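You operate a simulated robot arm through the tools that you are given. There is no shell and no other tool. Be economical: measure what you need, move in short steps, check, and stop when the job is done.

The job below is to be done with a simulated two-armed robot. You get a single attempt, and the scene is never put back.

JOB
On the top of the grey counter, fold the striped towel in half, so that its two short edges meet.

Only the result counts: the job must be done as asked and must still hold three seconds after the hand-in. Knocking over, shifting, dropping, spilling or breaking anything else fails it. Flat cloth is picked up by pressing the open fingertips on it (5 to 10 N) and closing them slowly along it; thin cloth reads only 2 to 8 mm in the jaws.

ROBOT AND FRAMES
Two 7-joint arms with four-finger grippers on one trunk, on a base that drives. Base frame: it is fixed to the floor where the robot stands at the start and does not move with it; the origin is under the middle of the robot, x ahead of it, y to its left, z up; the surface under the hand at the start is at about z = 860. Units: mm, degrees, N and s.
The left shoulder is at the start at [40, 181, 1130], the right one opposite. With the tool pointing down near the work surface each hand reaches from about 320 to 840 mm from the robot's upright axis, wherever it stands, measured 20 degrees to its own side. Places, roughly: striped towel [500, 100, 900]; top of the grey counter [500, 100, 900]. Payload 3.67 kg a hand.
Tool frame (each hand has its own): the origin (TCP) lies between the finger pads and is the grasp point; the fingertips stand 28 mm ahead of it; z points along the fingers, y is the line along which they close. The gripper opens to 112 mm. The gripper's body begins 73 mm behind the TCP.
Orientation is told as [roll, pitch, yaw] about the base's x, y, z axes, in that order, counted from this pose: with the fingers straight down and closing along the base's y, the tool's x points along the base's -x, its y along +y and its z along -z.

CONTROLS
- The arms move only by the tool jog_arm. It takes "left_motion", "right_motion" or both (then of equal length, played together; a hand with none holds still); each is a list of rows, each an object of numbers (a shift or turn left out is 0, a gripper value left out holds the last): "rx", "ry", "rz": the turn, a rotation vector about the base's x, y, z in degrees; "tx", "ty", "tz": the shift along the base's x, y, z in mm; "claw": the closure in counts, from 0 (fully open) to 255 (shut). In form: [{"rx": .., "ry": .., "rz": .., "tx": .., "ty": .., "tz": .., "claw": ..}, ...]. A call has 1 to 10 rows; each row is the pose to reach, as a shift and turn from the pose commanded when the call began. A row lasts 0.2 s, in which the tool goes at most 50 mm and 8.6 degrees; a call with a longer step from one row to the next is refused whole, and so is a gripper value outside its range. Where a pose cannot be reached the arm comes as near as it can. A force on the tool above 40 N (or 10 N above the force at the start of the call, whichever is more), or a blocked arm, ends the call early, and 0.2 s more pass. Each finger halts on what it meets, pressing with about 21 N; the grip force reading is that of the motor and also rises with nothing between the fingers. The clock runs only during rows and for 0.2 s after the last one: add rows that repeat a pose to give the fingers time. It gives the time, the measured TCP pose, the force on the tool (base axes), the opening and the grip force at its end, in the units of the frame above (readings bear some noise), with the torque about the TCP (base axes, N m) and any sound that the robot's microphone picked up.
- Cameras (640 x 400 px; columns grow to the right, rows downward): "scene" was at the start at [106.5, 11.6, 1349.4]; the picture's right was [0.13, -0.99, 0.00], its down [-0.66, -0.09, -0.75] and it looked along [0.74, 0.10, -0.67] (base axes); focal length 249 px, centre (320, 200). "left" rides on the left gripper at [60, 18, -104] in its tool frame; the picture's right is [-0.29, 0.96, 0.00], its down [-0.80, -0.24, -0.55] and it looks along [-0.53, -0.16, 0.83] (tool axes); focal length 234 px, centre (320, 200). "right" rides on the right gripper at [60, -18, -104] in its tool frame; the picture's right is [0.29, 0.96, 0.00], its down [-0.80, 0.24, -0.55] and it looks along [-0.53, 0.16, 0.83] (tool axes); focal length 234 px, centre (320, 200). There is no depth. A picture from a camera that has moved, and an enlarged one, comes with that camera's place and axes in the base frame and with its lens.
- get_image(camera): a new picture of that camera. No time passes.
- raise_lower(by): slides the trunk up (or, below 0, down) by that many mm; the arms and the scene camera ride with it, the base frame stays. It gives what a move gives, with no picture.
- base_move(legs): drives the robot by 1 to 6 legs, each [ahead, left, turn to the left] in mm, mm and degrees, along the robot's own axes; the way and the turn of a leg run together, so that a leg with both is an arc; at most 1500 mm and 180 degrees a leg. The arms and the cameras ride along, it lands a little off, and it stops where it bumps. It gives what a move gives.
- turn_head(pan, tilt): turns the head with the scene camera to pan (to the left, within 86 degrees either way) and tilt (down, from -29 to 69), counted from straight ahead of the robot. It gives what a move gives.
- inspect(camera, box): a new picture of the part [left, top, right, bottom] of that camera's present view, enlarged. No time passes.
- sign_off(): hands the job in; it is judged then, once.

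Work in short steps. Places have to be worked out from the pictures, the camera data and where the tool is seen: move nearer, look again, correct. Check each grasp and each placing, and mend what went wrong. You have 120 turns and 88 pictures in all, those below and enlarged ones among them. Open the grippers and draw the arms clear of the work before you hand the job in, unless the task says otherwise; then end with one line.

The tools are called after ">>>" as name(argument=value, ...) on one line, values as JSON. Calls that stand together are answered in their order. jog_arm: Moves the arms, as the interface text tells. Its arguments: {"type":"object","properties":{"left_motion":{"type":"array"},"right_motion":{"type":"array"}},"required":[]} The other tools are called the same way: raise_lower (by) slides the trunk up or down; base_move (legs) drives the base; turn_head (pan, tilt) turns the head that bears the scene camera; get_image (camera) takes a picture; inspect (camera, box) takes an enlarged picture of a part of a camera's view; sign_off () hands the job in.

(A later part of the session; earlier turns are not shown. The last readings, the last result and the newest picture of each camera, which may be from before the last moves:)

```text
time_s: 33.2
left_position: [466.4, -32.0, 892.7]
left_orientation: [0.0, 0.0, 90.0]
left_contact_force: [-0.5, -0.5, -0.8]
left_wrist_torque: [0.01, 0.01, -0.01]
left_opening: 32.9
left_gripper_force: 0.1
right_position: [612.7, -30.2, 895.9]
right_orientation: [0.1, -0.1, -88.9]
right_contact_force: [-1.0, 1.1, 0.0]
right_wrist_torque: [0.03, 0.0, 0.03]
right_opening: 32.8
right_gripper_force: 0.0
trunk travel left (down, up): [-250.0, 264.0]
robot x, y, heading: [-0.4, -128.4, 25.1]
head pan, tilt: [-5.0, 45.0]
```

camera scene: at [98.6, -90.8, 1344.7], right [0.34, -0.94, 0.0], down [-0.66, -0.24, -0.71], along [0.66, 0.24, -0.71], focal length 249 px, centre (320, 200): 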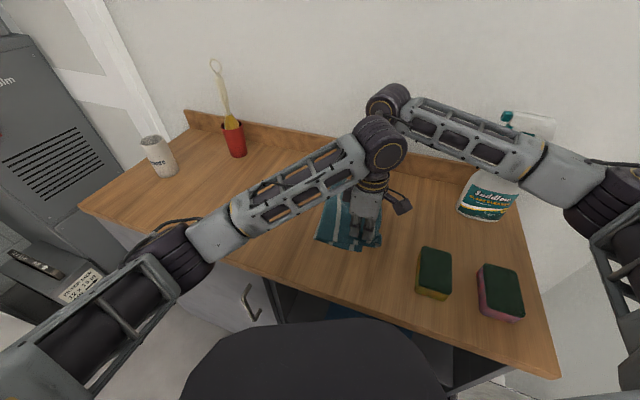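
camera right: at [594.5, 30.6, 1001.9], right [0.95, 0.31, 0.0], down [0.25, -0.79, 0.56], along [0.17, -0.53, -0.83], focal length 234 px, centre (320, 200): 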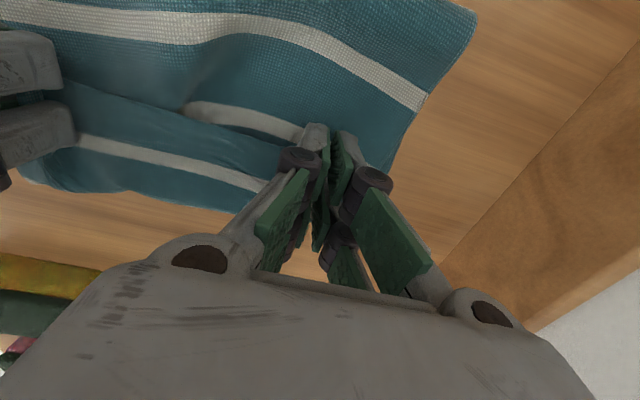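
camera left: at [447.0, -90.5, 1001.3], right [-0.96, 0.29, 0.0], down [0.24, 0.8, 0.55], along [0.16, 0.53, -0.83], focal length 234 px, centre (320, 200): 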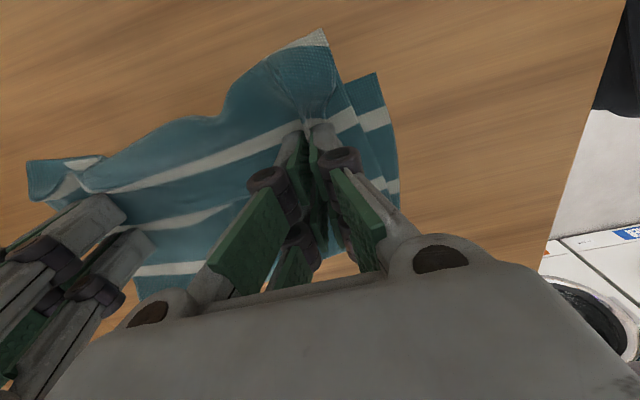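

The cloth is released. I raise both hands and swing the left one aside so the scene camera can see the fold.

>>> jog_arm(left_motion=[{"tz": 20}, {"tz": 50}, {"tz": 80, "ty": 30}, {"tz": 100, "ty": 75}, {"tz": 100, "ty": 120}, {"tz": 100, "ty": 165}], right_motion=[{"tz": 20}, {"tz": 50}, {"tz": 80}, {"tz": 110}, {"tz": 120}, {"tz": 120}])

>>> get_image(camera="scene")

>>> inspect(camera="scene", box=[280, 150, 440, 270])

>>> get_image(camera="right")

```text
time_s: 34.6
left_position: [462.0, 136.5, 991.0]
left_orientation: [0.1, 0.2, 90.0]
left_contact_force: [0.7, -1.4, -0.7]
left_wrist_torque: [-0.02, -0.01, -0.02]
left_opening: 33.0
left_gripper_force: 0.1
right_position: [611.9, -28.8, 1013.1]
right_orientation: [0.2, -0.1, -89.0]
right_contact_force: [0.7, 0.5, 0.1]
right_wrist_torque: [0.0, -0.02, -0.01]
right_opening: 33.0
right_gripper_force: 0.0
trunk travel left (down, up): [-250.0, 264.0]
robot x, y, heading: [-0.4, -127.2, 25.0]
head pan, tilt: [-5.0, 45.0]
```

```text
56 pictures are left
camera scene: at [98.4, -89.4, 1344.6], right [0.34, -0.94, 0.0], down [-0.66, -0.24, -0.71], along [0.66, 0.24, -0.71], focal length 249 px, centre (320, 200)
```

scene: 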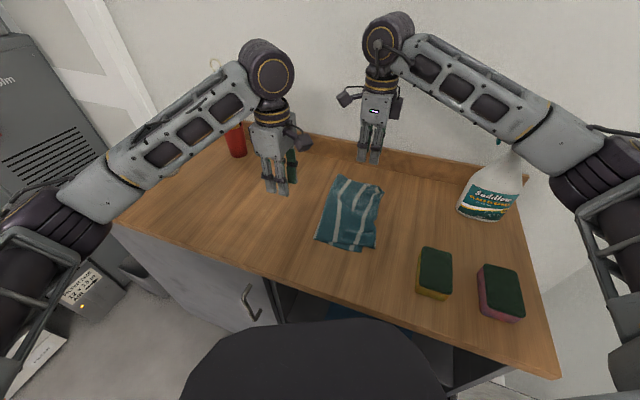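

```text
3.33 times, centred on (360, 210) of scene
camera zoom: at [98.4, -89.4, 1344.6], right [0.34, -0.94, 0.0], down [-0.66, -0.24, -0.71], along [0.66, 0.24, -0.71], focal length 829 px, centre (187, 167)
```

zoom: 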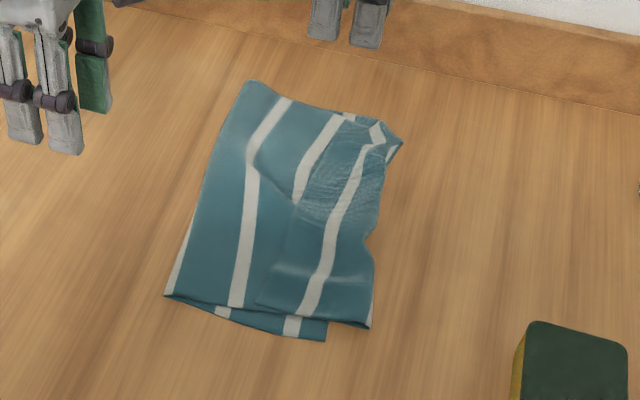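

```text
54 pictures are left
camera right: at [592.6, 31.4, 1117.8], right [0.95, 0.31, 0.0], down [0.25, -0.79, 0.56], along [0.17, -0.53, -0.83], focal length 234 px, centre (320, 200)
```

right: 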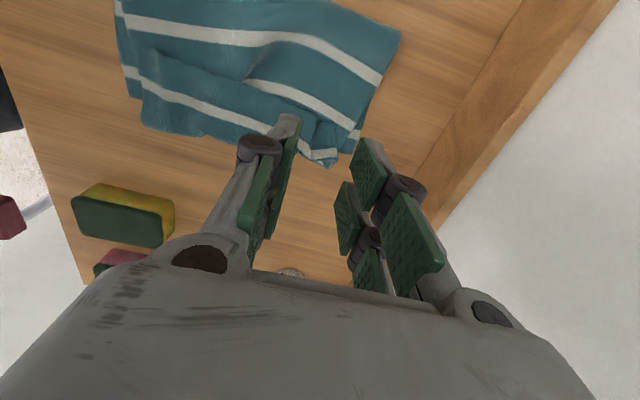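

The fold has taken well. The top layer's near corner is at about (440,-97) against the bottom's (424,-70), so I check the far corner more closely.

>>> inspect(camera="right", box=[200, 60, 420, 200])

>>> inspect(camera="scene", box=[340, 165, 400, 205])

```text
2.86 times, centred on (310, 130) of right
camera zoom: at [592.6, 31.4, 1117.8], right [0.95, 0.31, 0.0], down [0.25, -0.79, 0.56], along [0.17, -0.53, -0.83], focal length 669 px, centre (349, 400)
```

zoom: 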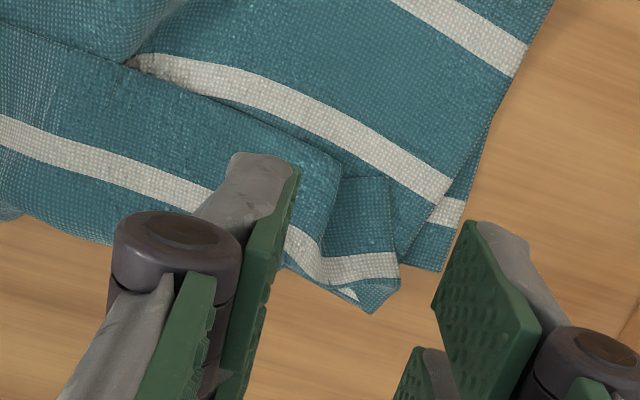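

```text
10.00 times, centred on (370, 185) of scene
camera zoom: at [98.4, -89.4, 1344.6], right [0.34, -0.94, 0.0], down [-0.66, -0.24, -0.71], along [0.66, 0.24, -0.71], focal length 2486 px, centre (-180, 350)
```

zoom: 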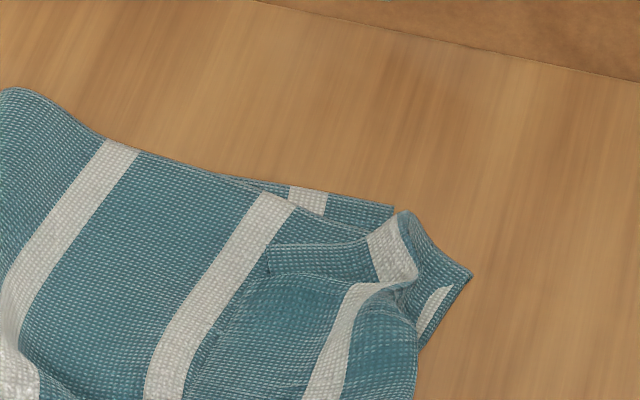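

The top edge overshoots by about 25 mm. The fold line lies at only y≈50, where it should be near 109, and the slack sits in a pleat. I will grip the top edge again where it overhangs the bottom layer, lift it back to unroll the fold, and lay it down again tauter.

>>> jog_arm(left_motion=[{"tx": 4, "ty": -45}, {"tx": 6, "ty": -90}, {"tx": 8, "ty": -135}, {"tx": 8, "ty": -180, "tz": -10}, {"tx": 8, "ty": -221, "tz": -40}, {"tx": 8, "ty": -221, "tz": -80}, {"tx": 8, "ty": -221, "tz": -93}], right_motion=[{}, {}, {}, {"tx": -3, "ty": -20, "tz": -10}, {"tx": -6, "ty": -48, "tz": -50}, {"tx": -6, "ty": -48, "tz": -95}, {"tx": -6, "ty": -48, "tz": -114}])

>>> get_image(camera="left")

>>> get_image(camera="right")

```text
refused: row 5 steps farther than a row can; nothing moved
```

```text
51 pictures are left
camera left: at [444.5, 75.5, 1095.8], right [-0.96, 0.29, 0.0], down [0.24, 0.8, 0.55], along [0.16, 0.53, -0.83], focal length 234 px, centre (320, 200)
```

left: 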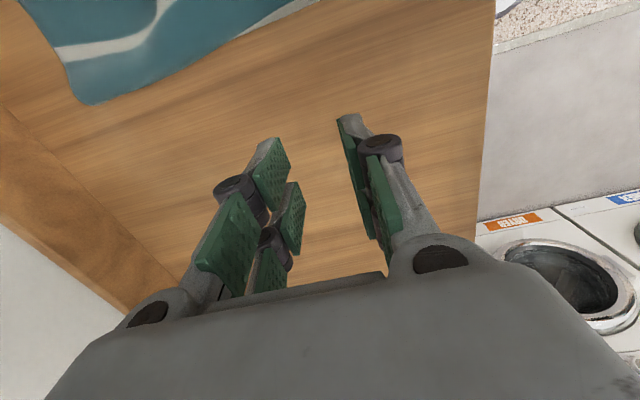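

```text
50 pictures are left
camera right: at [592.6, 31.4, 1117.8], right [0.95, 0.31, 0.0], down [0.25, -0.79, 0.56], along [0.17, -0.53, -0.83], focal length 234 px, centre (320, 200)
```

right: 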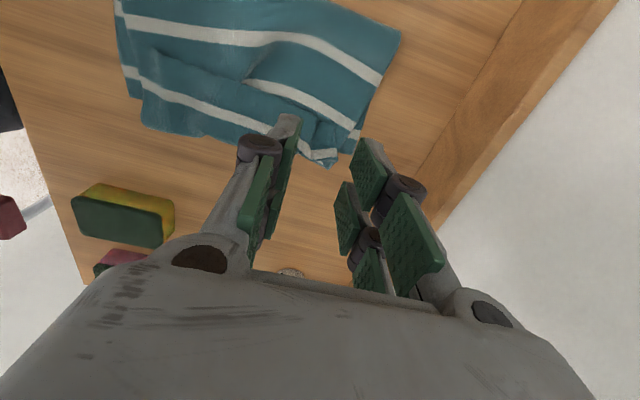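

A step was too long, so nothing moved. I send the same motion again with smaller steps.

>>> jog_arm(left_motion=[{"tx": 4, "ty": -45}, {"tx": 6, "ty": -90}, {"tx": 8, "ty": -135}, {"tx": 8, "ty": -178, "tz": -5}, {"tx": 8, "ty": -210, "tz": -25}, {"tx": 8, "ty": -221, "tz": -55}, {"tx": 8, "ty": -221, "tz": -80}, {"tx": 8, "ty": -221, "tz": -92}], right_motion=[{}, {}, {}, {"tx": -3, "ty": -20, "tz": -10}, {"tx": -6, "ty": -40, "tz": -40}, {"tx": -6, "ty": -48, "tz": -70}, {"tx": -6, "ty": -48, "tz": -100}, {"tx": -6, "ty": -48, "tz": -114}])

>>> get_image(camera="left")

>>> get_image(camera="right")

```text
time_s: 36.4
left_position: [473.7, -85.3, 900.2]
left_orientation: [0.0, 0.0, 90.1]
left_contact_force: [0.3, 0.1, 0.1]
left_wrist_torque: [0.0, 0.01, 0.0]
left_opening: 32.9
left_gripper_force: 0.1
right_position: [610.1, -80.1, 901.0]
right_orientation: [0.1, 0.1, -88.9]
right_contact_force: [-0.1, 1.1, 1.3]
right_wrist_torque: [0.03, -0.03, -0.02]
right_opening: 33.0
right_gripper_force: 0.1
trunk travel left (down, up): [-250.0, 264.0]
robot x, y, heading: [1.7, -129.0, 24.9]
head pan, tilt: [-5.0, 45.0]
```

```text
49 pictures are left
camera left: at [454.7, -145.2, 1004.6], right [-0.96, 0.29, 0.0], down [0.24, 0.8, 0.55], along [0.16, 0.53, -0.83], focal length 234 px, centre (320, 200)
```

left: 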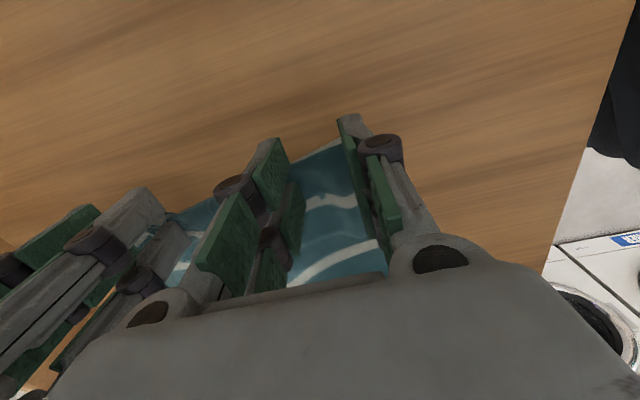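

```text
48 pictures are left
camera right: at [590.6, -19.9, 1004.9], right [0.95, 0.31, 0.0], down [0.25, -0.79, 0.55], along [0.17, -0.53, -0.83], focal length 234 px, centre (320, 200)
```

right: 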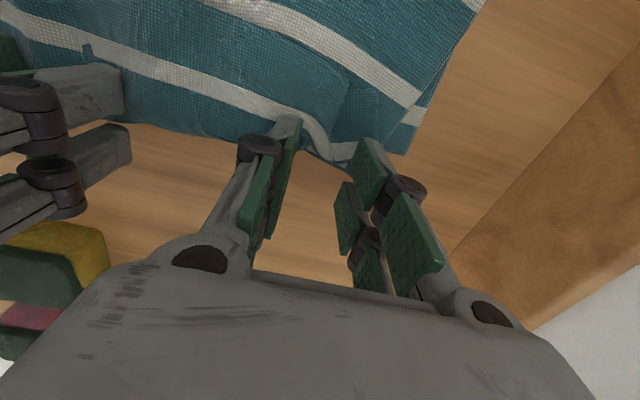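

The top edge lies at y≈-97 under the left hand and -78 under the right. I shift slightly for a good overlap that avoids the lower layer, and press down.

>>> jog_arm(left_motion=[{"ty": -3, "tz": -4}, {"ty": -3, "tz": -8}, {"ty": -3, "tz": -10}, {"ty": -3, "tz": -11.5}], right_motion=[{"ty": 3, "tz": -4}, {"ty": 3, "tz": -8}, {"ty": 3, "tz": -10}, {"ty": 3, "tz": -11}])

```text
time_s: 37.4
left_position: [472.6, -90.7, 889.7]
left_orientation: [-0.1, 0.0, 90.1]
left_contact_force: [0.9, 2.5, 15.0]
left_wrist_torque: [0.36, 0.11, -0.07]
left_opening: 32.6
left_gripper_force: 0.0
right_position: [606.3, -73.7, 891.4]
right_orientation: [0.2, 0.0, -89.0]
right_contact_force: [0.0, -0.4, 2.3]
right_wrist_torque: [0.0, -0.05, -0.02]
right_opening: 32.8
right_gripper_force: 0.6
trunk travel left (down, up): [-250.0, 264.0]
robot x, y, heading: [3.5, -124.5, 25.3]
head pan, tilt: [-5.0, 45.0]
```

The left presses 15 N and the right 2 N. I trim both toward 8 N and close slowly.

>>> jog_arm(left_motion=[{"tz": 0.4}, {"tz": 0.4, "claw": 190}, {"tz": 0.4, "claw": 200}, {"tz": 0.2, "claw": 210}, {"tz": 0.0, "claw": 220}, {"tz": 0.0, "claw": 230}, {"tz": 0.0, "claw": 240}, {"tz": 0.0, "claw": 250}, {"claw": 255}, {"claw": 255}], right_motion=[{"tz": -1.2}, {"tz": -1.5, "claw": 190}, {"tz": -1.5, "claw": 200}, {"tz": -1.5, "claw": 210}, {"tz": -1.5, "claw": 220}, {"tz": -1.5, "claw": 230}, {"tz": -1.5, "claw": 240}, {"tz": -1.5, "claw": 250}, {"tz": -1.5, "claw": 255}, {"tz": -1.5, "claw": 255}])

>>> get_image(camera="right")

>>> get_image(camera="left")

```text
time_s: 39.6
left_position: [472.2, -90.5, 888.2]
left_orientation: [0.0, -0.1, 90.1]
left_contact_force: [2.8, 0.3, 7.1]
left_wrist_torque: [0.11, 0.01, -0.02]
left_opening: 2.5
left_gripper_force: 20.3
right_position: [606.8, -74.4, 890.8]
right_orientation: [0.1, 0.1, -88.9]
right_contact_force: [-1.9, -1.1, 6.9]
right_wrist_torque: [0.08, 0.05, 0.04]
right_opening: 1.6
right_gripper_force: 20.9
trunk travel left (down, up): [-250.0, 264.0]
robot x, y, heading: [-0.6, -127.6, 25.1]
head pan, tilt: [-5.0, 45.0]
```

```text
47 pictures are left
camera right: at [587.8, -14.6, 993.9], right [0.95, 0.31, 0.0], down [0.25, -0.79, 0.55], along [0.17, -0.53, -0.83], focal length 234 px, centre (320, 200)
```

right: 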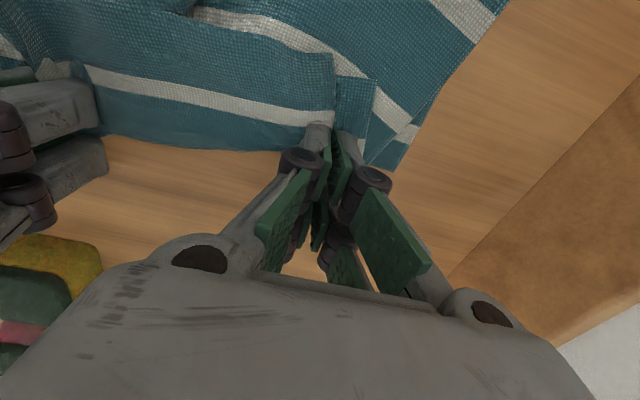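

```text
46 pictures are left
camera left: at [454.2, -150.3, 993.7], right [-0.96, 0.29, 0.0], down [0.24, 0.8, 0.55], along [0.16, 0.53, -0.83], focal length 234 px, centre (320, 200)
```

left: 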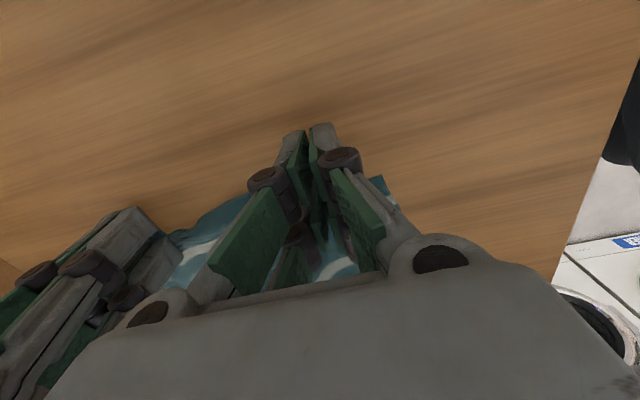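

Both jaws read cloth, at 2.5 and 1.6 mm. I lift the edge up and back, and look for the bottom layer staying down.

>>> jog_arm(left_motion=[{"tz": 15}, {"tz": 35, "ty": 3}, {"tz": 55, "ty": 10}, {"tz": 75, "ty": 20}, {"tz": 75, "ty": 20}], right_motion=[{"tz": 15}, {"tz": 35, "ty": 3}, {"tz": 55, "ty": 10}, {"tz": 75, "ty": 20}, {"tz": 75, "ty": 20}])

>>> get_image(camera="right")

>>> get_image(camera="left")

```text
time_s: 40.8
left_position: [474.0, -72.4, 964.9]
left_orientation: [0.1, 0.0, 90.1]
left_contact_force: [0.6, 0.0, 0.7]
left_wrist_torque: [0.01, 0.0, 0.04]
left_opening: 2.2
left_gripper_force: 19.3
right_position: [608.1, -55.5, 962.8]
right_orientation: [0.0, 0.0, -89.0]
right_contact_force: [1.7, 0.2, 0.9]
right_wrist_torque: [0.01, 0.02, 0.03]
right_opening: 1.2
right_gripper_force: 20.1
trunk travel left (down, up): [-250.0, 264.0]
robot x, y, heading: [-1.1, -129.3, 25.3]
head pan, tilt: [-5.0, 45.0]
```

```text
45 pictures are left
camera right: at [588.9, 4.0, 1066.3], right [0.95, 0.31, 0.0], down [0.25, -0.79, 0.55], along [0.17, -0.53, -0.83], focal length 234 px, centre (320, 200)
```

right: 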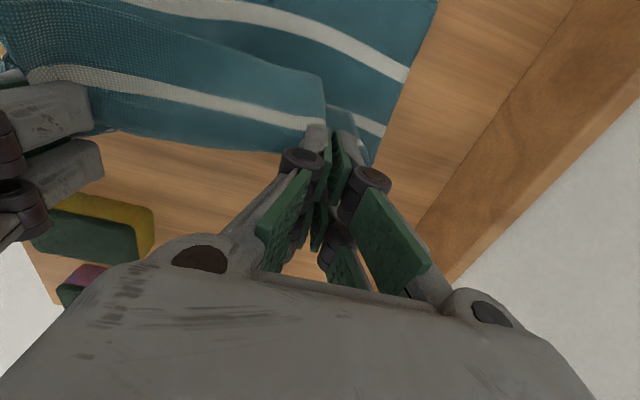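

```text
44 pictures are left
camera left: at [455.6, -132.4, 1070.0], right [-0.96, 0.29, 0.0], down [0.24, 0.8, 0.55], along [0.16, 0.53, -0.83], focal length 234 px, centre (320, 200)
```

left: 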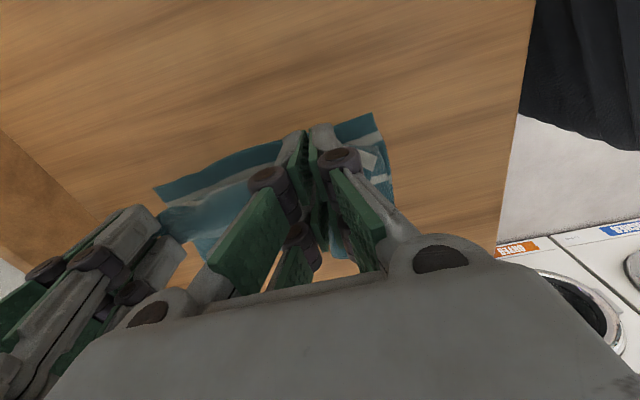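

Only the top layer comes up and both grips hold. I carry it back over, up and to +y, so the bottom half lies flat again.

>>> jog_arm(left_motion=[{"ty": 15, "tz": 35}, {"ty": 40, "tz": 70}, {"ty": 70, "tz": 95}, {"ty": 105, "tz": 105}, {"ty": 140, "tz": 100}, {"ty": 175, "tz": 90}, {"ty": 210, "tz": 75}, {"ty": 230, "tz": 60}, {"ty": 230, "tz": 60}], right_motion=[{"ty": 15, "tz": 35}, {"ty": 40, "tz": 70}, {"ty": 70, "tz": 95}, {"ty": 102, "tz": 105}, {"ty": 135, "tz": 100}, {"ty": 167, "tz": 90}, {"ty": 198, "tz": 75}, {"ty": 213, "tz": 60}, {"ty": 213, "tz": 60}])

>>> get_image(camera="scene")

>>> get_image(camera="left")

```text
time_s: 42.8
left_position: [471.2, 159.3, 1022.9]
left_orientation: [0.0, 0.1, 90.0]
left_contact_force: [-0.2, 0.1, 0.6]
left_wrist_torque: [0.03, 0.01, 0.0]
left_opening: 2.4
left_gripper_force: 20.1
right_position: [606.9, 157.8, 1022.4]
right_orientation: [0.1, 0.0, -88.9]
right_contact_force: [-1.2, -0.3, 0.5]
right_wrist_torque: [0.01, 0.02, 0.0]
right_opening: 1.8
right_gripper_force: 18.9
trunk travel left (down, up): [-250.0, 264.0]
robot x, y, heading: [3.8, -127.7, 24.9]
head pan, tilt: [-5.0, 45.0]
```

```text
43 pictures are left
camera scene: at [99.0, -91.4, 1344.7], right [0.34, -0.94, 0.0], down [-0.66, -0.24, -0.71], along [0.66, 0.24, -0.71], focal length 249 px, centre (320, 200)
```

scene: 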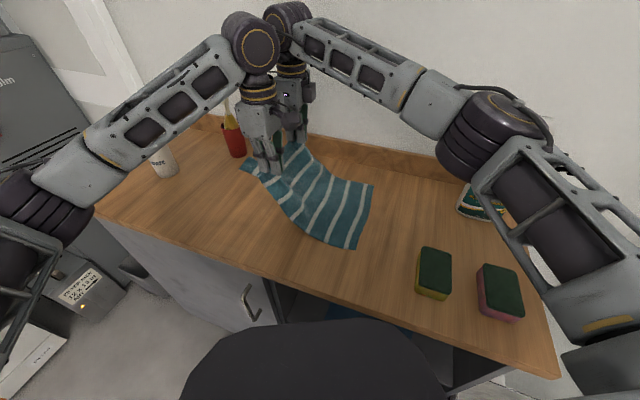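

```text
42 pictures are left
camera left: at [452.9, 99.7, 1127.9], right [-0.96, 0.29, 0.0], down [0.24, 0.8, 0.55], along [0.16, 0.53, -0.83], focal length 234 px, centre (320, 200)
```

left: 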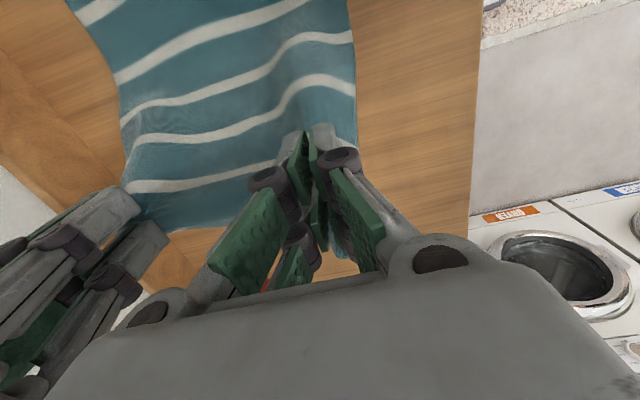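

The bottom half lies flat again, with its edge still at y≈-62. I fold again on a taut arc of about 150 mm radius around y≈112, ending about 22 mm above the landing height.

>>> jog_arm(left_motion=[{"ty": -19, "tz": 18}, {"ty": -47, "tz": 22}, {"ty": -74, "tz": 20}, {"ty": -104, "tz": 11}, {"ty": -134, "tz": -6}, {"ty": -159, "tz": -28}, {"ty": -177, "tz": -54}, {"ty": -189, "tz": -81}, {"ty": -195, "tz": -99}, {"ty": -197, "tz": -107}], right_motion=[{"ty": -18, "tz": 18}, {"ty": -45, "tz": 22}, {"ty": -71, "tz": 20}, {"ty": -100, "tz": 11}, {"ty": -129, "tz": -6}, {"ty": -153, "tz": -28}, {"ty": -170, "tz": -54}, {"ty": -182, "tz": -81}, {"ty": -188, "tz": -99}, {"ty": -190, "tz": -107}])

>>> get_image(camera="scene")

>>> get_image(camera="left")

>>> get_image(camera="right")

```text
time_s: 45.0
left_position: [472.6, -36.2, 915.5]
left_orientation: [0.0, 0.1, 90.2]
left_contact_force: [-0.1, 0.6, 0.5]
left_wrist_torque: [0.0, 0.02, 0.01]
left_opening: 2.4
left_gripper_force: 21.4
right_position: [606.6, -33.1, 916.2]
right_orientation: [0.1, 0.0, -89.1]
right_contact_force: [-0.4, -0.5, -0.8]
right_wrist_torque: [0.01, 0.02, -0.02]
right_opening: 2.3
right_gripper_force: 19.3
trunk travel left (down, up): [-250.0, 264.0]
robot x, y, heading: [0.2, -127.1, 24.9]
head pan, tilt: [-5.0, 45.0]
```

```text
41 pictures are left
camera scene: at [99.0, -90.9, 1344.7], right [0.34, -0.94, 0.0], down [-0.66, -0.24, -0.71], along [0.66, 0.24, -0.71], focal length 249 px, centre (320, 200)
```

scene: 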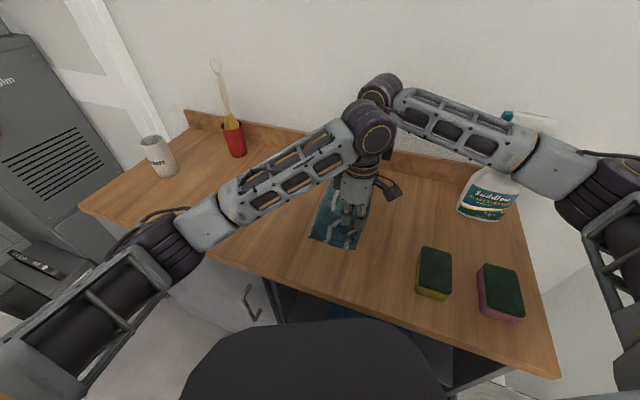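

```text
40 pictures are left
camera left: at [454.3, -95.3, 1021.0], right [-0.96, 0.29, 0.0], down [0.24, 0.8, 0.55], along [0.16, 0.53, -0.83], focal length 234 px, centre (320, 200)
```

left: 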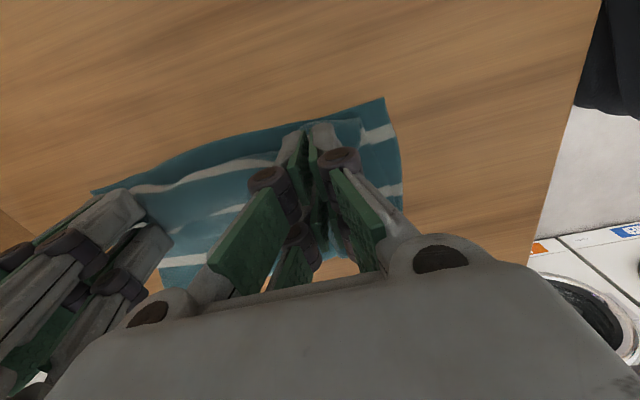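

```text
39 pictures are left
camera right: at [587.2, 26.9, 1020.5], right [0.95, 0.31, 0.0], down [0.25, -0.79, 0.55], along [0.17, -0.53, -0.83], focal length 234 px, centre (320, 200)
```

right: 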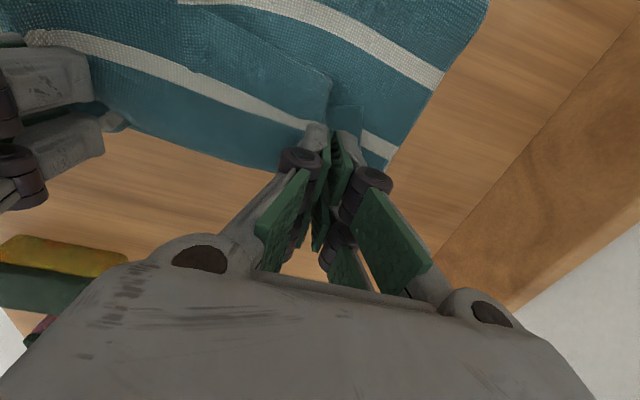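

The fold's near end seems to be at y≈45 again, so I zoom in on how the cloth lies.

>>> inspect(camera="scene", box=[290, 160, 410, 260])

```text
4.00 times, centred on (350, 210) of scene
camera zoom: at [99.0, -90.9, 1344.7], right [0.34, -0.94, 0.0], down [-0.66, -0.24, -0.71], along [0.66, 0.24, -0.71], focal length 994 px, centre (200, 160)
```

zoom: 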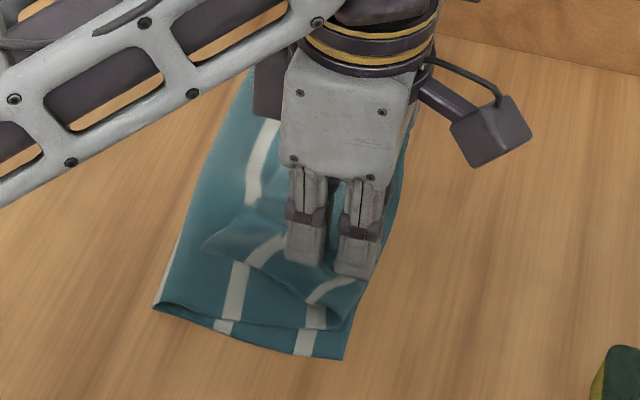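

The pleat formed because lifting high peels too much of the bottom half up, and it doesn't settle back. I will unfold fully until it's flat and then fold with a low, rolling path so the fold line stops at the middle. First I lift the edge back.

>>> jog_arm(left_motion=[{"ty": 0, "tz": 20}, {"ty": 5, "tz": 50}, {"ty": 20, "tz": 78}, {"ty": 45, "tz": 95}, {"ty": 75, "tz": 105}, {"ty": 105, "tz": 105}], right_motion=[{"ty": 0, "tz": 20}, {"ty": 5, "tz": 50}, {"ty": 20, "tz": 78}, {"ty": 45, "tz": 95}, {"ty": 75, "tz": 105}, {"ty": 105, "tz": 105}])

>>> base_move(legs=[[40, 86, 0]])

>>> jog_arm(left_motion=[{"ty": 20, "tz": -10}, {"ty": 40, "tz": -25}, {"ty": 60, "tz": -45}, {"ty": 75, "tz": -65}, {"ty": 85, "tz": -85}, {"ty": 90, "tz": -100}, {"ty": 90, "tz": -108}, {"ty": 90, "tz": -108}], right_motion=[{"ty": 20, "tz": -10}, {"ty": 40, "tz": -25}, {"ty": 60, "tz": -45}, {"ty": 75, "tz": -65}, {"ty": 85, "tz": -85}, {"ty": 90, "tz": -100}, {"ty": 90, "tz": -108}, {"ty": 90, "tz": -108}])

>>> get_image(camera="scene")

>>> get_image(camera="left")

>>> get_image(camera="right")

```text
time_s: 46.4
left_position: [474.3, 70.8, 1021.2]
left_orientation: [0.2, 0.1, 90.1]
left_contact_force: [0.5, 0.2, 0.1]
left_wrist_torque: [0.02, 0.01, -0.02]
left_opening: 2.4
left_gripper_force: 20.9
right_position: [608.2, 75.5, 1021.7]
right_orientation: [0.2, 0.0, -88.9]
right_contact_force: [-0.7, -0.7, -0.1]
right_wrist_torque: [-0.03, 0.03, 0.02]
right_opening: 1.9
right_gripper_force: 19.9
trunk travel left (down, up): [-250.0, 264.0]
robot x, y, heading: [2.1, -127.7, 25.1]
head pan, tilt: [-5.0, 45.0]
```

```text
time_s: 47.5
left_position: [473.9, 165.3, 1021.9]
left_orientation: [0.0, 0.2, 90.1]
left_contact_force: [0.7, -0.2, 0.3]
left_wrist_torque: [0.0, 0.01, 0.02]
left_opening: 2.2
left_gripper_force: 20.5
right_position: [606.7, 170.6, 1021.3]
right_orientation: [0.1, 0.0, -88.8]
right_contact_force: [-0.5, -0.1, -0.7]
right_wrist_torque: [-0.01, 0.0, 0.02]
right_opening: 2.0
right_gripper_force: 20.8
trunk travel left (down, up): [-250.0, 264.0]
robot x, y, heading: [-0.0, -30.9, 24.8]
head pan, tilt: [-5.0, 45.0]
```

```text
time_s: 49.3
left_position: [474.1, 256.5, 915.3]
left_orientation: [0.0, 0.0, 90.3]
left_contact_force: [-0.6, -0.5, -0.7]
left_wrist_torque: [0.02, 0.02, 0.0]
left_opening: 2.5
left_gripper_force: 21.1
right_position: [607.4, 258.3, 914.0]
right_orientation: [0.1, -0.1, -89.0]
right_contact_force: [0.2, 0.1, -1.7]
right_wrist_torque: [-0.01, 0.05, 0.06]
right_opening: 2.0
right_gripper_force: 21.2
trunk travel left (down, up): [-250.0, 264.0]
robot x, y, heading: [1.1, -31.5, 25.2]
head pan, tilt: [-5.0, 45.0]
```

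```text
37 pictures are left
camera scene: at [98.7, 5.1, 1344.7], right [0.35, -0.94, 0.0], down [-0.66, -0.24, -0.71], along [0.66, 0.24, -0.71], focal length 249 px, centre (320, 200)
```

scene: 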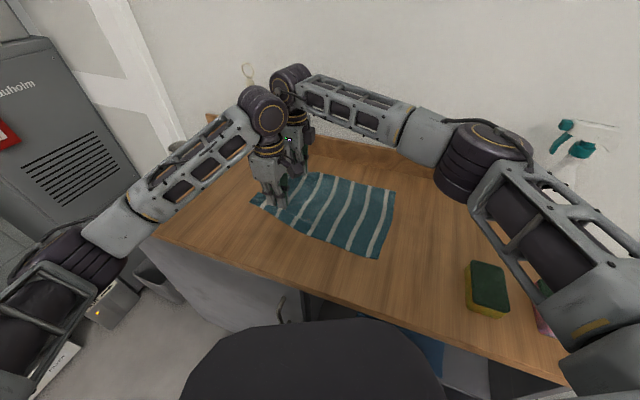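

```text
36 pictures are left
camera left: at [454.3, 196.1, 1019.1], right [-0.96, 0.28, 0.0], down [0.24, 0.8, 0.55], along [0.16, 0.53, -0.83], focal length 234 px, centre (320, 200)
```

left: 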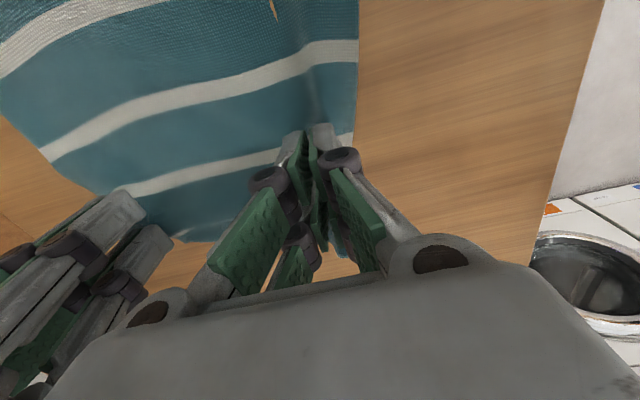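

```text
35 pictures are left
camera right: at [588.0, 319.3, 1018.1], right [0.95, 0.31, 0.0], down [0.25, -0.79, 0.56], along [0.17, -0.53, -0.83], focal length 234 px, centre (320, 200)
```

right: 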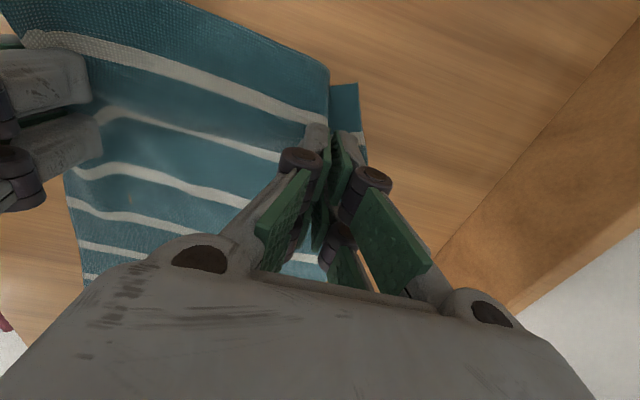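

The towel is flat again. Pulling dragged it, so its right edge is now at y≈-15 and its middle near y≈160. I roll the edge over on a low path, about 60 mm up, and check midway.

>>> jog_arm(left_motion=[{"ty": -6, "tz": 18}, {"ty": -20, "tz": 34}, {"ty": -40, "tz": 42}, {"ty": -62, "tz": 44}, {"ty": -84, "tz": 44}, {"ty": -106, "tz": 44}, {"ty": -128, "tz": 44}, {"ty": -150, "tz": 42}], right_motion=[{"ty": -6, "tz": 18}, {"ty": -20, "tz": 34}, {"ty": -40, "tz": 42}, {"ty": -62, "tz": 44}, {"ty": -84, "tz": 44}, {"ty": -106, "tz": 44}, {"ty": -128, "tz": 44}, {"ty": -150, "tz": 42}])

>>> inspect(camera="scene", box=[240, 140, 420, 280])

>>> get_image(camera="left")

>>> get_image(camera="right")

```text
time_s: 51.1
left_position: [473.4, 102.3, 956.0]
left_orientation: [0.1, -0.1, 90.2]
left_contact_force: [-0.3, -0.2, 0.3]
left_wrist_torque: [0.01, 0.01, 0.01]
left_opening: 2.1
left_gripper_force: 20.7
right_position: [607.9, 108.3, 957.9]
right_orientation: [0.1, 0.1, -88.9]
right_contact_force: [-0.4, -0.2, 0.3]
right_wrist_torque: [0.03, 0.0, 0.0]
right_opening: 1.6
right_gripper_force: 20.7
trunk travel left (down, up): [-250.0, 264.0]
robot x, y, heading: [4.3, -30.7, 25.3]
head pan, tilt: [-5.0, 45.0]
```

```text
2.86 times, centred on (330, 210) of scene
camera zoom: at [99.1, 3.4, 1344.7], right [0.35, -0.94, 0.0], down [-0.66, -0.24, -0.71], along [0.66, 0.25, -0.71], focal length 710 px, centre (291, 171)
```

zoom: 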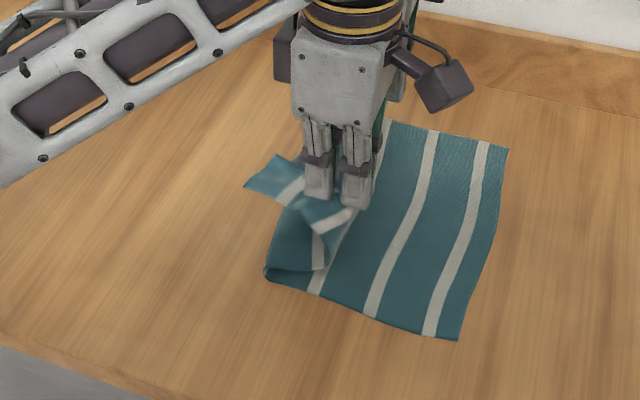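

```text
33 pictures are left
camera left: at [455.6, 41.9, 1061.1], right [-0.96, 0.28, 0.0], down [0.24, 0.8, 0.56], along [0.16, 0.53, -0.83], focal length 234 px, centre (320, 200)
```

left: 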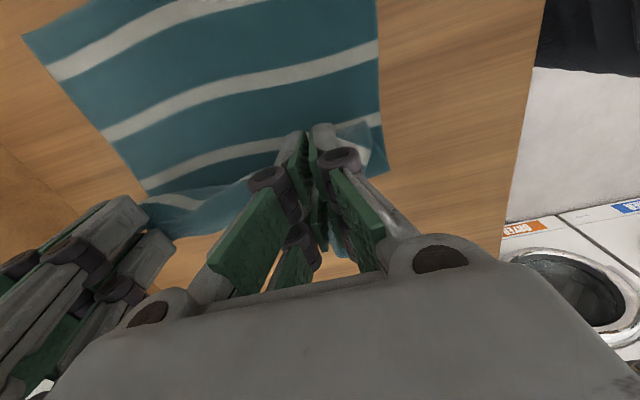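

```text
32 pictures are left
camera right: at [588.4, 168.6, 1061.8], right [0.95, 0.31, 0.0], down [0.25, -0.79, 0.55], along [0.17, -0.53, -0.83], focal length 234 px, centre (320, 200)
```

right: 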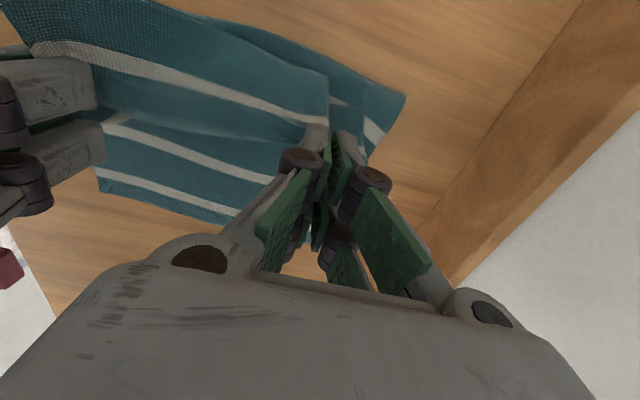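

The rolling works: the fold is at y≈152 and the bottom edge at -12, so the middle stripe sits near the fold. The hem beyond the grips is pointing backward. I carry on toward the bottom edge, lowering, and look at the hem.

>>> jog_arm(left_motion=[{"ty": -20}, {"ty": -40, "tz": -3}, {"ty": -58, "tz": -10}, {"ty": -70, "tz": -20}, {"ty": -76, "tz": -30}, {"ty": -76, "tz": -30}], right_motion=[{"ty": -20}, {"ty": -40, "tz": -3}, {"ty": -60, "tz": -10}, {"ty": -74, "tz": -20}, {"ty": -81, "tz": -30}, {"ty": -81, "tz": -30}])

>>> inspect(camera="scene", box=[240, 140, 420, 280])

>>> get_image(camera="left")

>>> get_image(camera="right")

```text
time_s: 52.5
left_position: [475.4, 27.9, 927.1]
left_orientation: [0.0, 0.0, 90.2]
left_contact_force: [0.2, 0.0, -0.3]
left_wrist_torque: [0.0, 0.01, 0.01]
left_opening: 2.2
left_gripper_force: 21.1
right_position: [607.8, 29.3, 926.8]
right_orientation: [0.1, 0.0, -88.9]
right_contact_force: [0.2, 0.0, 0.7]
right_wrist_torque: [0.05, 0.0, 0.04]
right_opening: 1.8
right_gripper_force: 19.0
trunk travel left (down, up): [-250.0, 264.0]
robot x, y, heading: [1.7, -34.1, 25.3]
head pan, tilt: [-5.0, 45.0]
```

```text
2.86 times, centred on (330, 210) of scene
camera zoom: at [98.8, 4.9, 1344.7], right [0.35, -0.94, 0.0], down [-0.66, -0.24, -0.71], along [0.66, 0.24, -0.71], focal length 710 px, centre (291, 171)
```

zoom: 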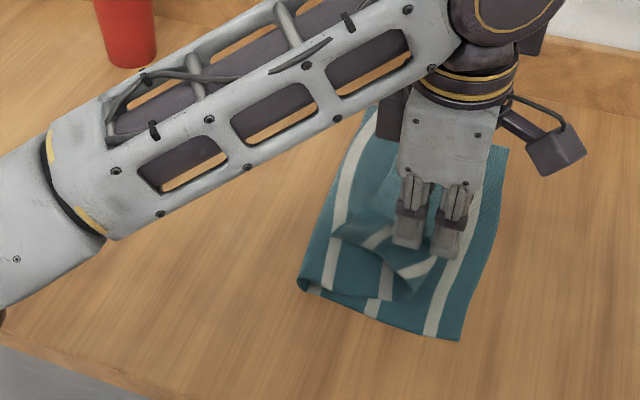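

```text
30 pictures are left
camera left: at [456.4, -31.9, 1030.8], right [-0.96, 0.28, 0.0], down [0.24, 0.8, 0.55], along [0.16, 0.53, -0.83], focal length 234 px, centre (320, 200)
```

left: 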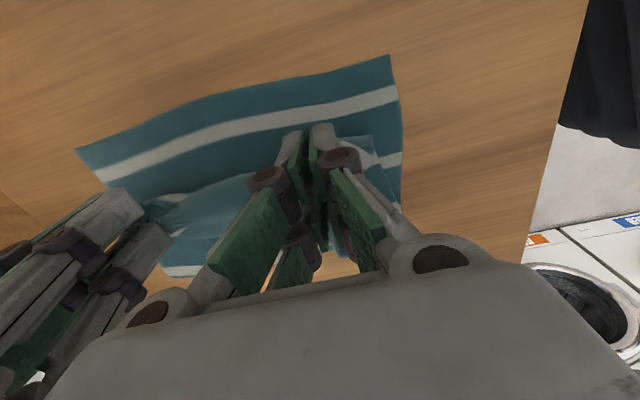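

```text
29 pictures are left
camera right: at [588.7, 89.3, 1030.4], right [0.95, 0.31, 0.0], down [0.25, -0.79, 0.55], along [0.17, -0.53, -0.83], focal length 234 px, centre (320, 200)
```

right: 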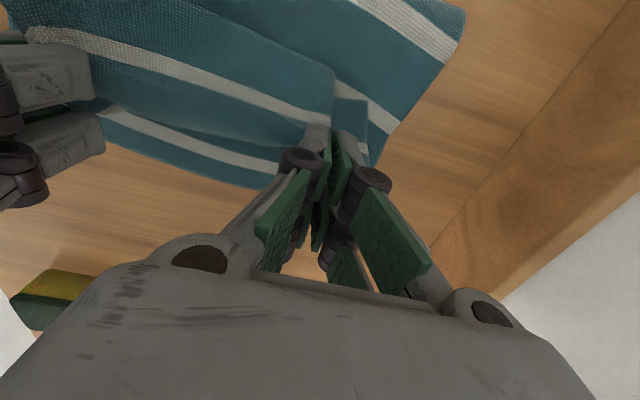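

The fold has crept to y≈117 and the hem still points backward, because the grips sit about 28 mm inside the edge. I unfold to flat again, so I can regrip right at the edge and then roll at a much lower height.

>>> jog_arm(left_motion=[{"ty": 5, "tz": 20}, {"ty": 30, "tz": 45}, {"ty": 65, "tz": 55}, {"ty": 100, "tz": 55}, {"ty": 135, "tz": 50}, {"ty": 170, "tz": 42}, {"ty": 200, "tz": 30}, {"ty": 225, "tz": 10}, {"ty": 238, "tz": -10}, {"ty": 243, "tz": -22}], right_motion=[{"ty": 5, "tz": 20}, {"ty": 30, "tz": 45}, {"ty": 65, "tz": 55}, {"ty": 100, "tz": 55}, {"ty": 135, "tz": 50}, {"ty": 170, "tz": 42}, {"ty": 200, "tz": 30}, {"ty": 225, "tz": 10}, {"ty": 238, "tz": -10}, {"ty": 243, "tz": -22}])

>>> inspect(camera="scene", box=[220, 140, 420, 280])

>>> get_image(camera="right")

```text
time_s: 54.7
left_position: [472.4, 271.6, 902.5]
left_orientation: [0.0, 0.0, 90.2]
left_contact_force: [-0.3, -0.1, -0.3]
left_wrist_torque: [-0.01, 0.01, 0.0]
left_opening: 2.4
left_gripper_force: 21.5
right_position: [607.0, 271.8, 902.3]
right_orientation: [0.1, 0.0, -88.9]
right_contact_force: [-0.9, 0.0, -1.1]
right_wrist_torque: [-0.01, -0.01, 0.04]
right_opening: 1.5
right_gripper_force: 20.0
trunk travel left (down, up): [-250.0, 264.0]
robot x, y, heading: [-0.3, -34.2, 25.1]
head pan, tilt: [-5.0, 45.0]
```

```text
2.86 times, centred on (320, 210) of scene
camera zoom: at [98.9, 5.2, 1344.6], right [0.35, -0.94, 0.0], down [-0.66, -0.24, -0.71], along [0.66, 0.24, -0.71], focal length 710 px, centre (320, 171)
```

zoom: 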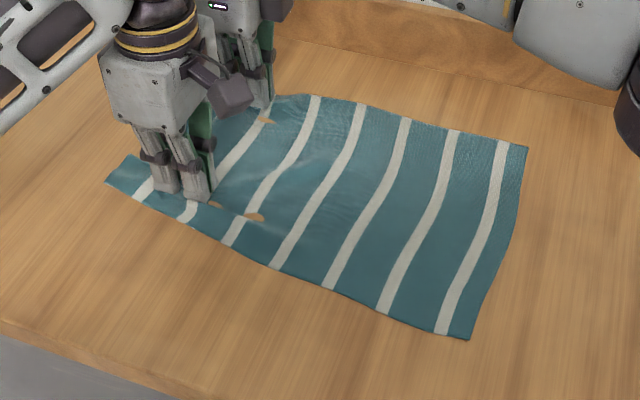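

```text
27 pictures are left
camera right: at [588.5, 332.3, 1007.0], right [0.95, 0.31, 0.0], down [0.25, -0.79, 0.55], along [0.17, -0.53, -0.83], focal length 234 px, centre (320, 200)
```

right: 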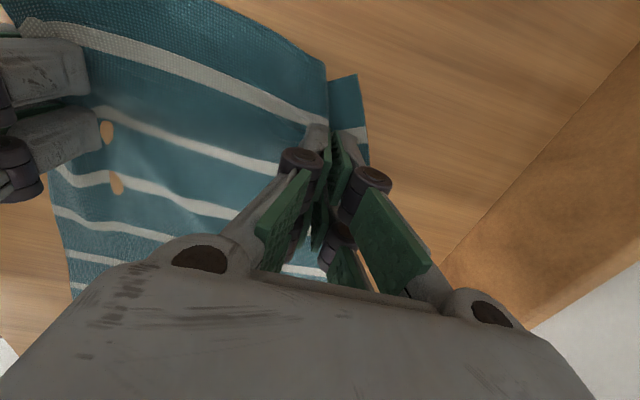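

The towel is flat again, with its right edge at y≈-7 and its left edge near y≈335. I release, lift, and shift the base 50 mm to the left to regrip right at the edge.

>>> jog_arm(left_motion=[{"tz": -6}, {"tz": -8}, {"tz": -8, "claw": 235}, {"tz": -8, "claw": 215}, {"tz": -8, "claw": 195}, {"tz": -8, "claw": 180}, {"tz": 5}, {"tz": 30}, {"tz": 65}, {"tz": 90}], right_motion=[{"tz": -6}, {"tz": -8}, {"tz": -8, "claw": 235}, {"tz": -8, "claw": 215}, {"tz": -8, "claw": 195}, {"tz": -8, "claw": 180}, {"tz": 5}, {"tz": 30}, {"tz": 65}, {"tz": 90}])

>>> base_move(legs=[[21, 45, 0]])

>>> get_image(camera="left")

>>> get_image(camera="right")

```text
time_s: 56.9
left_position: [471.6, 272.0, 993.5]
left_orientation: [0.1, -0.1, 90.2]
left_contact_force: [1.1, -0.1, -0.7]
left_wrist_torque: [0.05, -0.02, -0.02]
left_opening: 33.2
left_gripper_force: 0.1
right_position: [607.1, 269.9, 993.6]
right_orientation: [0.1, 0.0, -88.9]
right_contact_force: [-0.4, -0.5, 0.8]
right_wrist_torque: [-0.04, 0.02, 0.02]
right_opening: 32.9
right_gripper_force: 0.1
trunk travel left (down, up): [-250.0, 264.0]
robot x, y, heading: [-1.1, -30.0, 25.2]
head pan, tilt: [-5.0, 45.0]
```

```text
time_s: 57.9
left_position: [471.8, 321.8, 993.4]
left_orientation: [0.0, 0.0, 90.3]
left_contact_force: [-0.4, 0.8, 0.3]
left_wrist_torque: [-0.01, -0.03, 0.0]
left_opening: 32.8
left_gripper_force: 0.1
right_position: [605.9, 320.9, 993.2]
right_orientation: [0.1, -0.1, -89.0]
right_contact_force: [0.2, -1.0, 0.1]
right_wrist_torque: [-0.05, 0.02, 0.01]
right_opening: 32.8
right_gripper_force: 0.0
trunk travel left (down, up): [-250.0, 264.0]
robot x, y, heading: [-0.9, 16.6, 24.9]
head pan, tilt: [-5.0, 45.0]
```

```text
26 pictures are left
camera left: at [452.8, 261.9, 1098.5], right [-0.96, 0.28, 0.0], down [0.24, 0.8, 0.55], along [0.16, 0.53, -0.83], focal length 234 px, centre (320, 200)
```

left: 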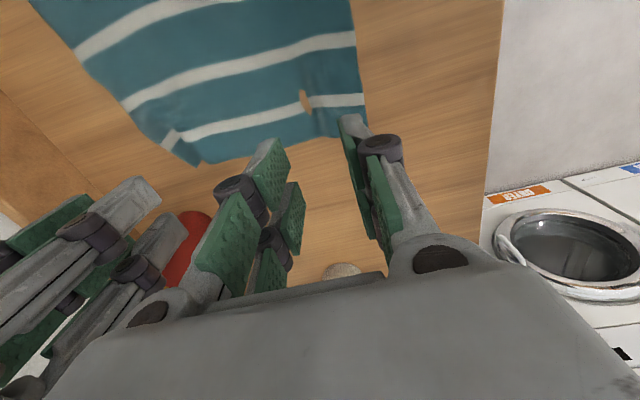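

```text
25 pictures are left
camera right: at [587.5, 380.6, 1096.7], right [0.95, 0.31, 0.0], down [0.25, -0.79, 0.56], along [0.17, -0.53, -0.83], focal length 234 px, centre (320, 200)
```

right: 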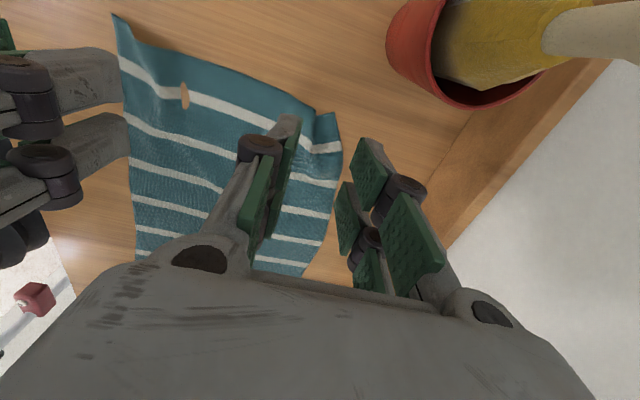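

The left edge runs from (424,349) through (476,340) to (620,333). The red cup's rim (z≈965) stays below the right hand's camera, so I position the grips right at the edge and lower carefully to just above the cloth.

>>> jog_arm(left_motion=[{"tx": -6, "ty": 7, "tz": -15}, {"tx": -12, "ty": 14, "tz": -35}, {"tx": -12, "ty": 14, "tz": -60}, {"tx": -12, "ty": 14, "tz": -80}, {"tx": -12, "ty": 14, "tz": -93}], right_motion=[{"tx": -5, "ty": 2, "tz": -15}, {"tx": -9, "ty": 4, "tz": -35}, {"tx": -9, "ty": 4, "tz": -60}, {"tx": -9, "ty": 4, "tz": -80}, {"tx": -9, "ty": 4, "tz": -93}])

>>> get_image(camera="left")

>>> get_image(camera="right")

```text
time_s: 59.1
left_position: [459.2, 334.0, 900.3]
left_orientation: [0.0, 0.0, 90.2]
left_contact_force: [0.1, 0.3, 0.1]
left_wrist_torque: [0.0, 0.0, 0.0]
left_opening: 33.1
left_gripper_force: 0.0
right_position: [596.1, 324.9, 900.5]
right_orientation: [0.1, 0.0, -88.9]
right_contact_force: [0.9, -0.1, 0.4]
right_wrist_torque: [-0.01, 0.02, -0.01]
right_opening: 32.6
right_gripper_force: 0.1
trunk travel left (down, up): [-250.0, 264.0]
robot x, y, heading: [2.9, 14.1, 25.1]
head pan, tilt: [-5.0, 45.0]
```

```text
24 pictures are left
camera left: at [441.0, 273.8, 1005.1], right [-0.96, 0.28, 0.0], down [0.24, 0.8, 0.55], along [0.16, 0.53, -0.83], focal length 234 px, centre (320, 200)
```

left: 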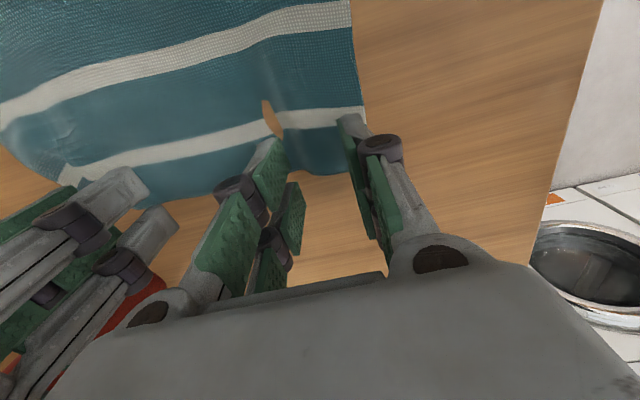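

```text
23 pictures are left
camera right: at [577.2, 384.3, 1004.8], right [0.95, 0.31, 0.0], down [0.26, -0.79, 0.55], along [0.17, -0.53, -0.83], focal length 234 px, centre (320, 200)
```

right: 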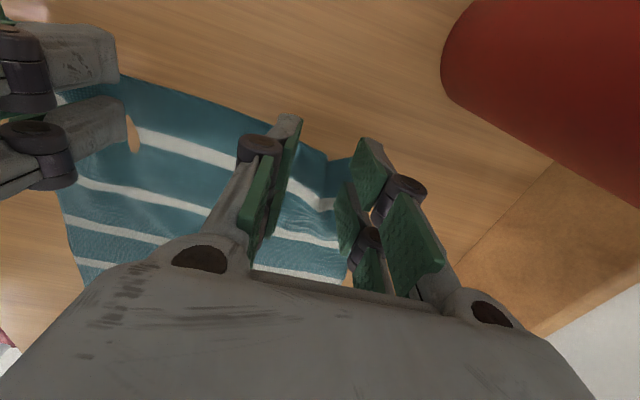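

Both hands now sit right at the edge, at y≈342 on the left and ≈330 on the right. I press down.

>>> jog_arm(left_motion=[{"tz": -4}, {"tz": -8}, {"tz": -10}, {"tz": -11}], right_motion=[{"tz": -4}, {"tz": -8}, {"tz": -10}, {"tz": -11}])

```text
time_s: 60.1
left_position: [458.9, 334.3, 889.6]
left_orientation: [0.0, 0.1, 90.4]
left_contact_force: [0.2, 0.0, -0.7]
left_wrist_torque: [-0.01, 0.03, 0.02]
left_opening: 32.8
left_gripper_force: 0.1
right_position: [597.6, 325.0, 890.0]
right_orientation: [0.1, 0.0, -88.8]
right_contact_force: [0.2, 0.5, 1.1]
right_wrist_torque: [0.02, 0.0, 0.01]
right_opening: 33.1
right_gripper_force: 0.1
trunk travel left (down, up): [-250.0, 264.0]
robot x, y, heading: [0.3, 14.9, 25.2]
head pan, tilt: [-5.0, 45.0]
```

No force yet, so I go down another 1.8 mm.

>>> jog_arm(left_motion=[{"tz": -1}, {"tz": -1.8}, {"tz": -1.8}], right_motion=[{"tz": -1}, {"tz": -1.8}, {"tz": -1.8}])

```text
time_s: 60.9
left_position: [457.4, 334.9, 888.6]
left_orientation: [-0.3, 0.1, 90.2]
left_contact_force: [2.3, 1.3, 10.4]
left_wrist_torque: [-0.06, 0.08, -0.02]
left_opening: 32.8
left_gripper_force: 0.1
right_position: [596.5, 323.7, 889.4]
right_orientation: [0.1, 0.1, -88.9]
right_contact_force: [2.9, 2.6, 13.5]
right_wrist_torque: [-0.02, 0.0, -0.03]
right_opening: 32.8
right_gripper_force: 0.1
trunk travel left (down, up): [-250.0, 264.0]
robot x, y, heading: [5.0, 14.1, 25.2]
head pan, tilt: [-5.0, 45.0]
```

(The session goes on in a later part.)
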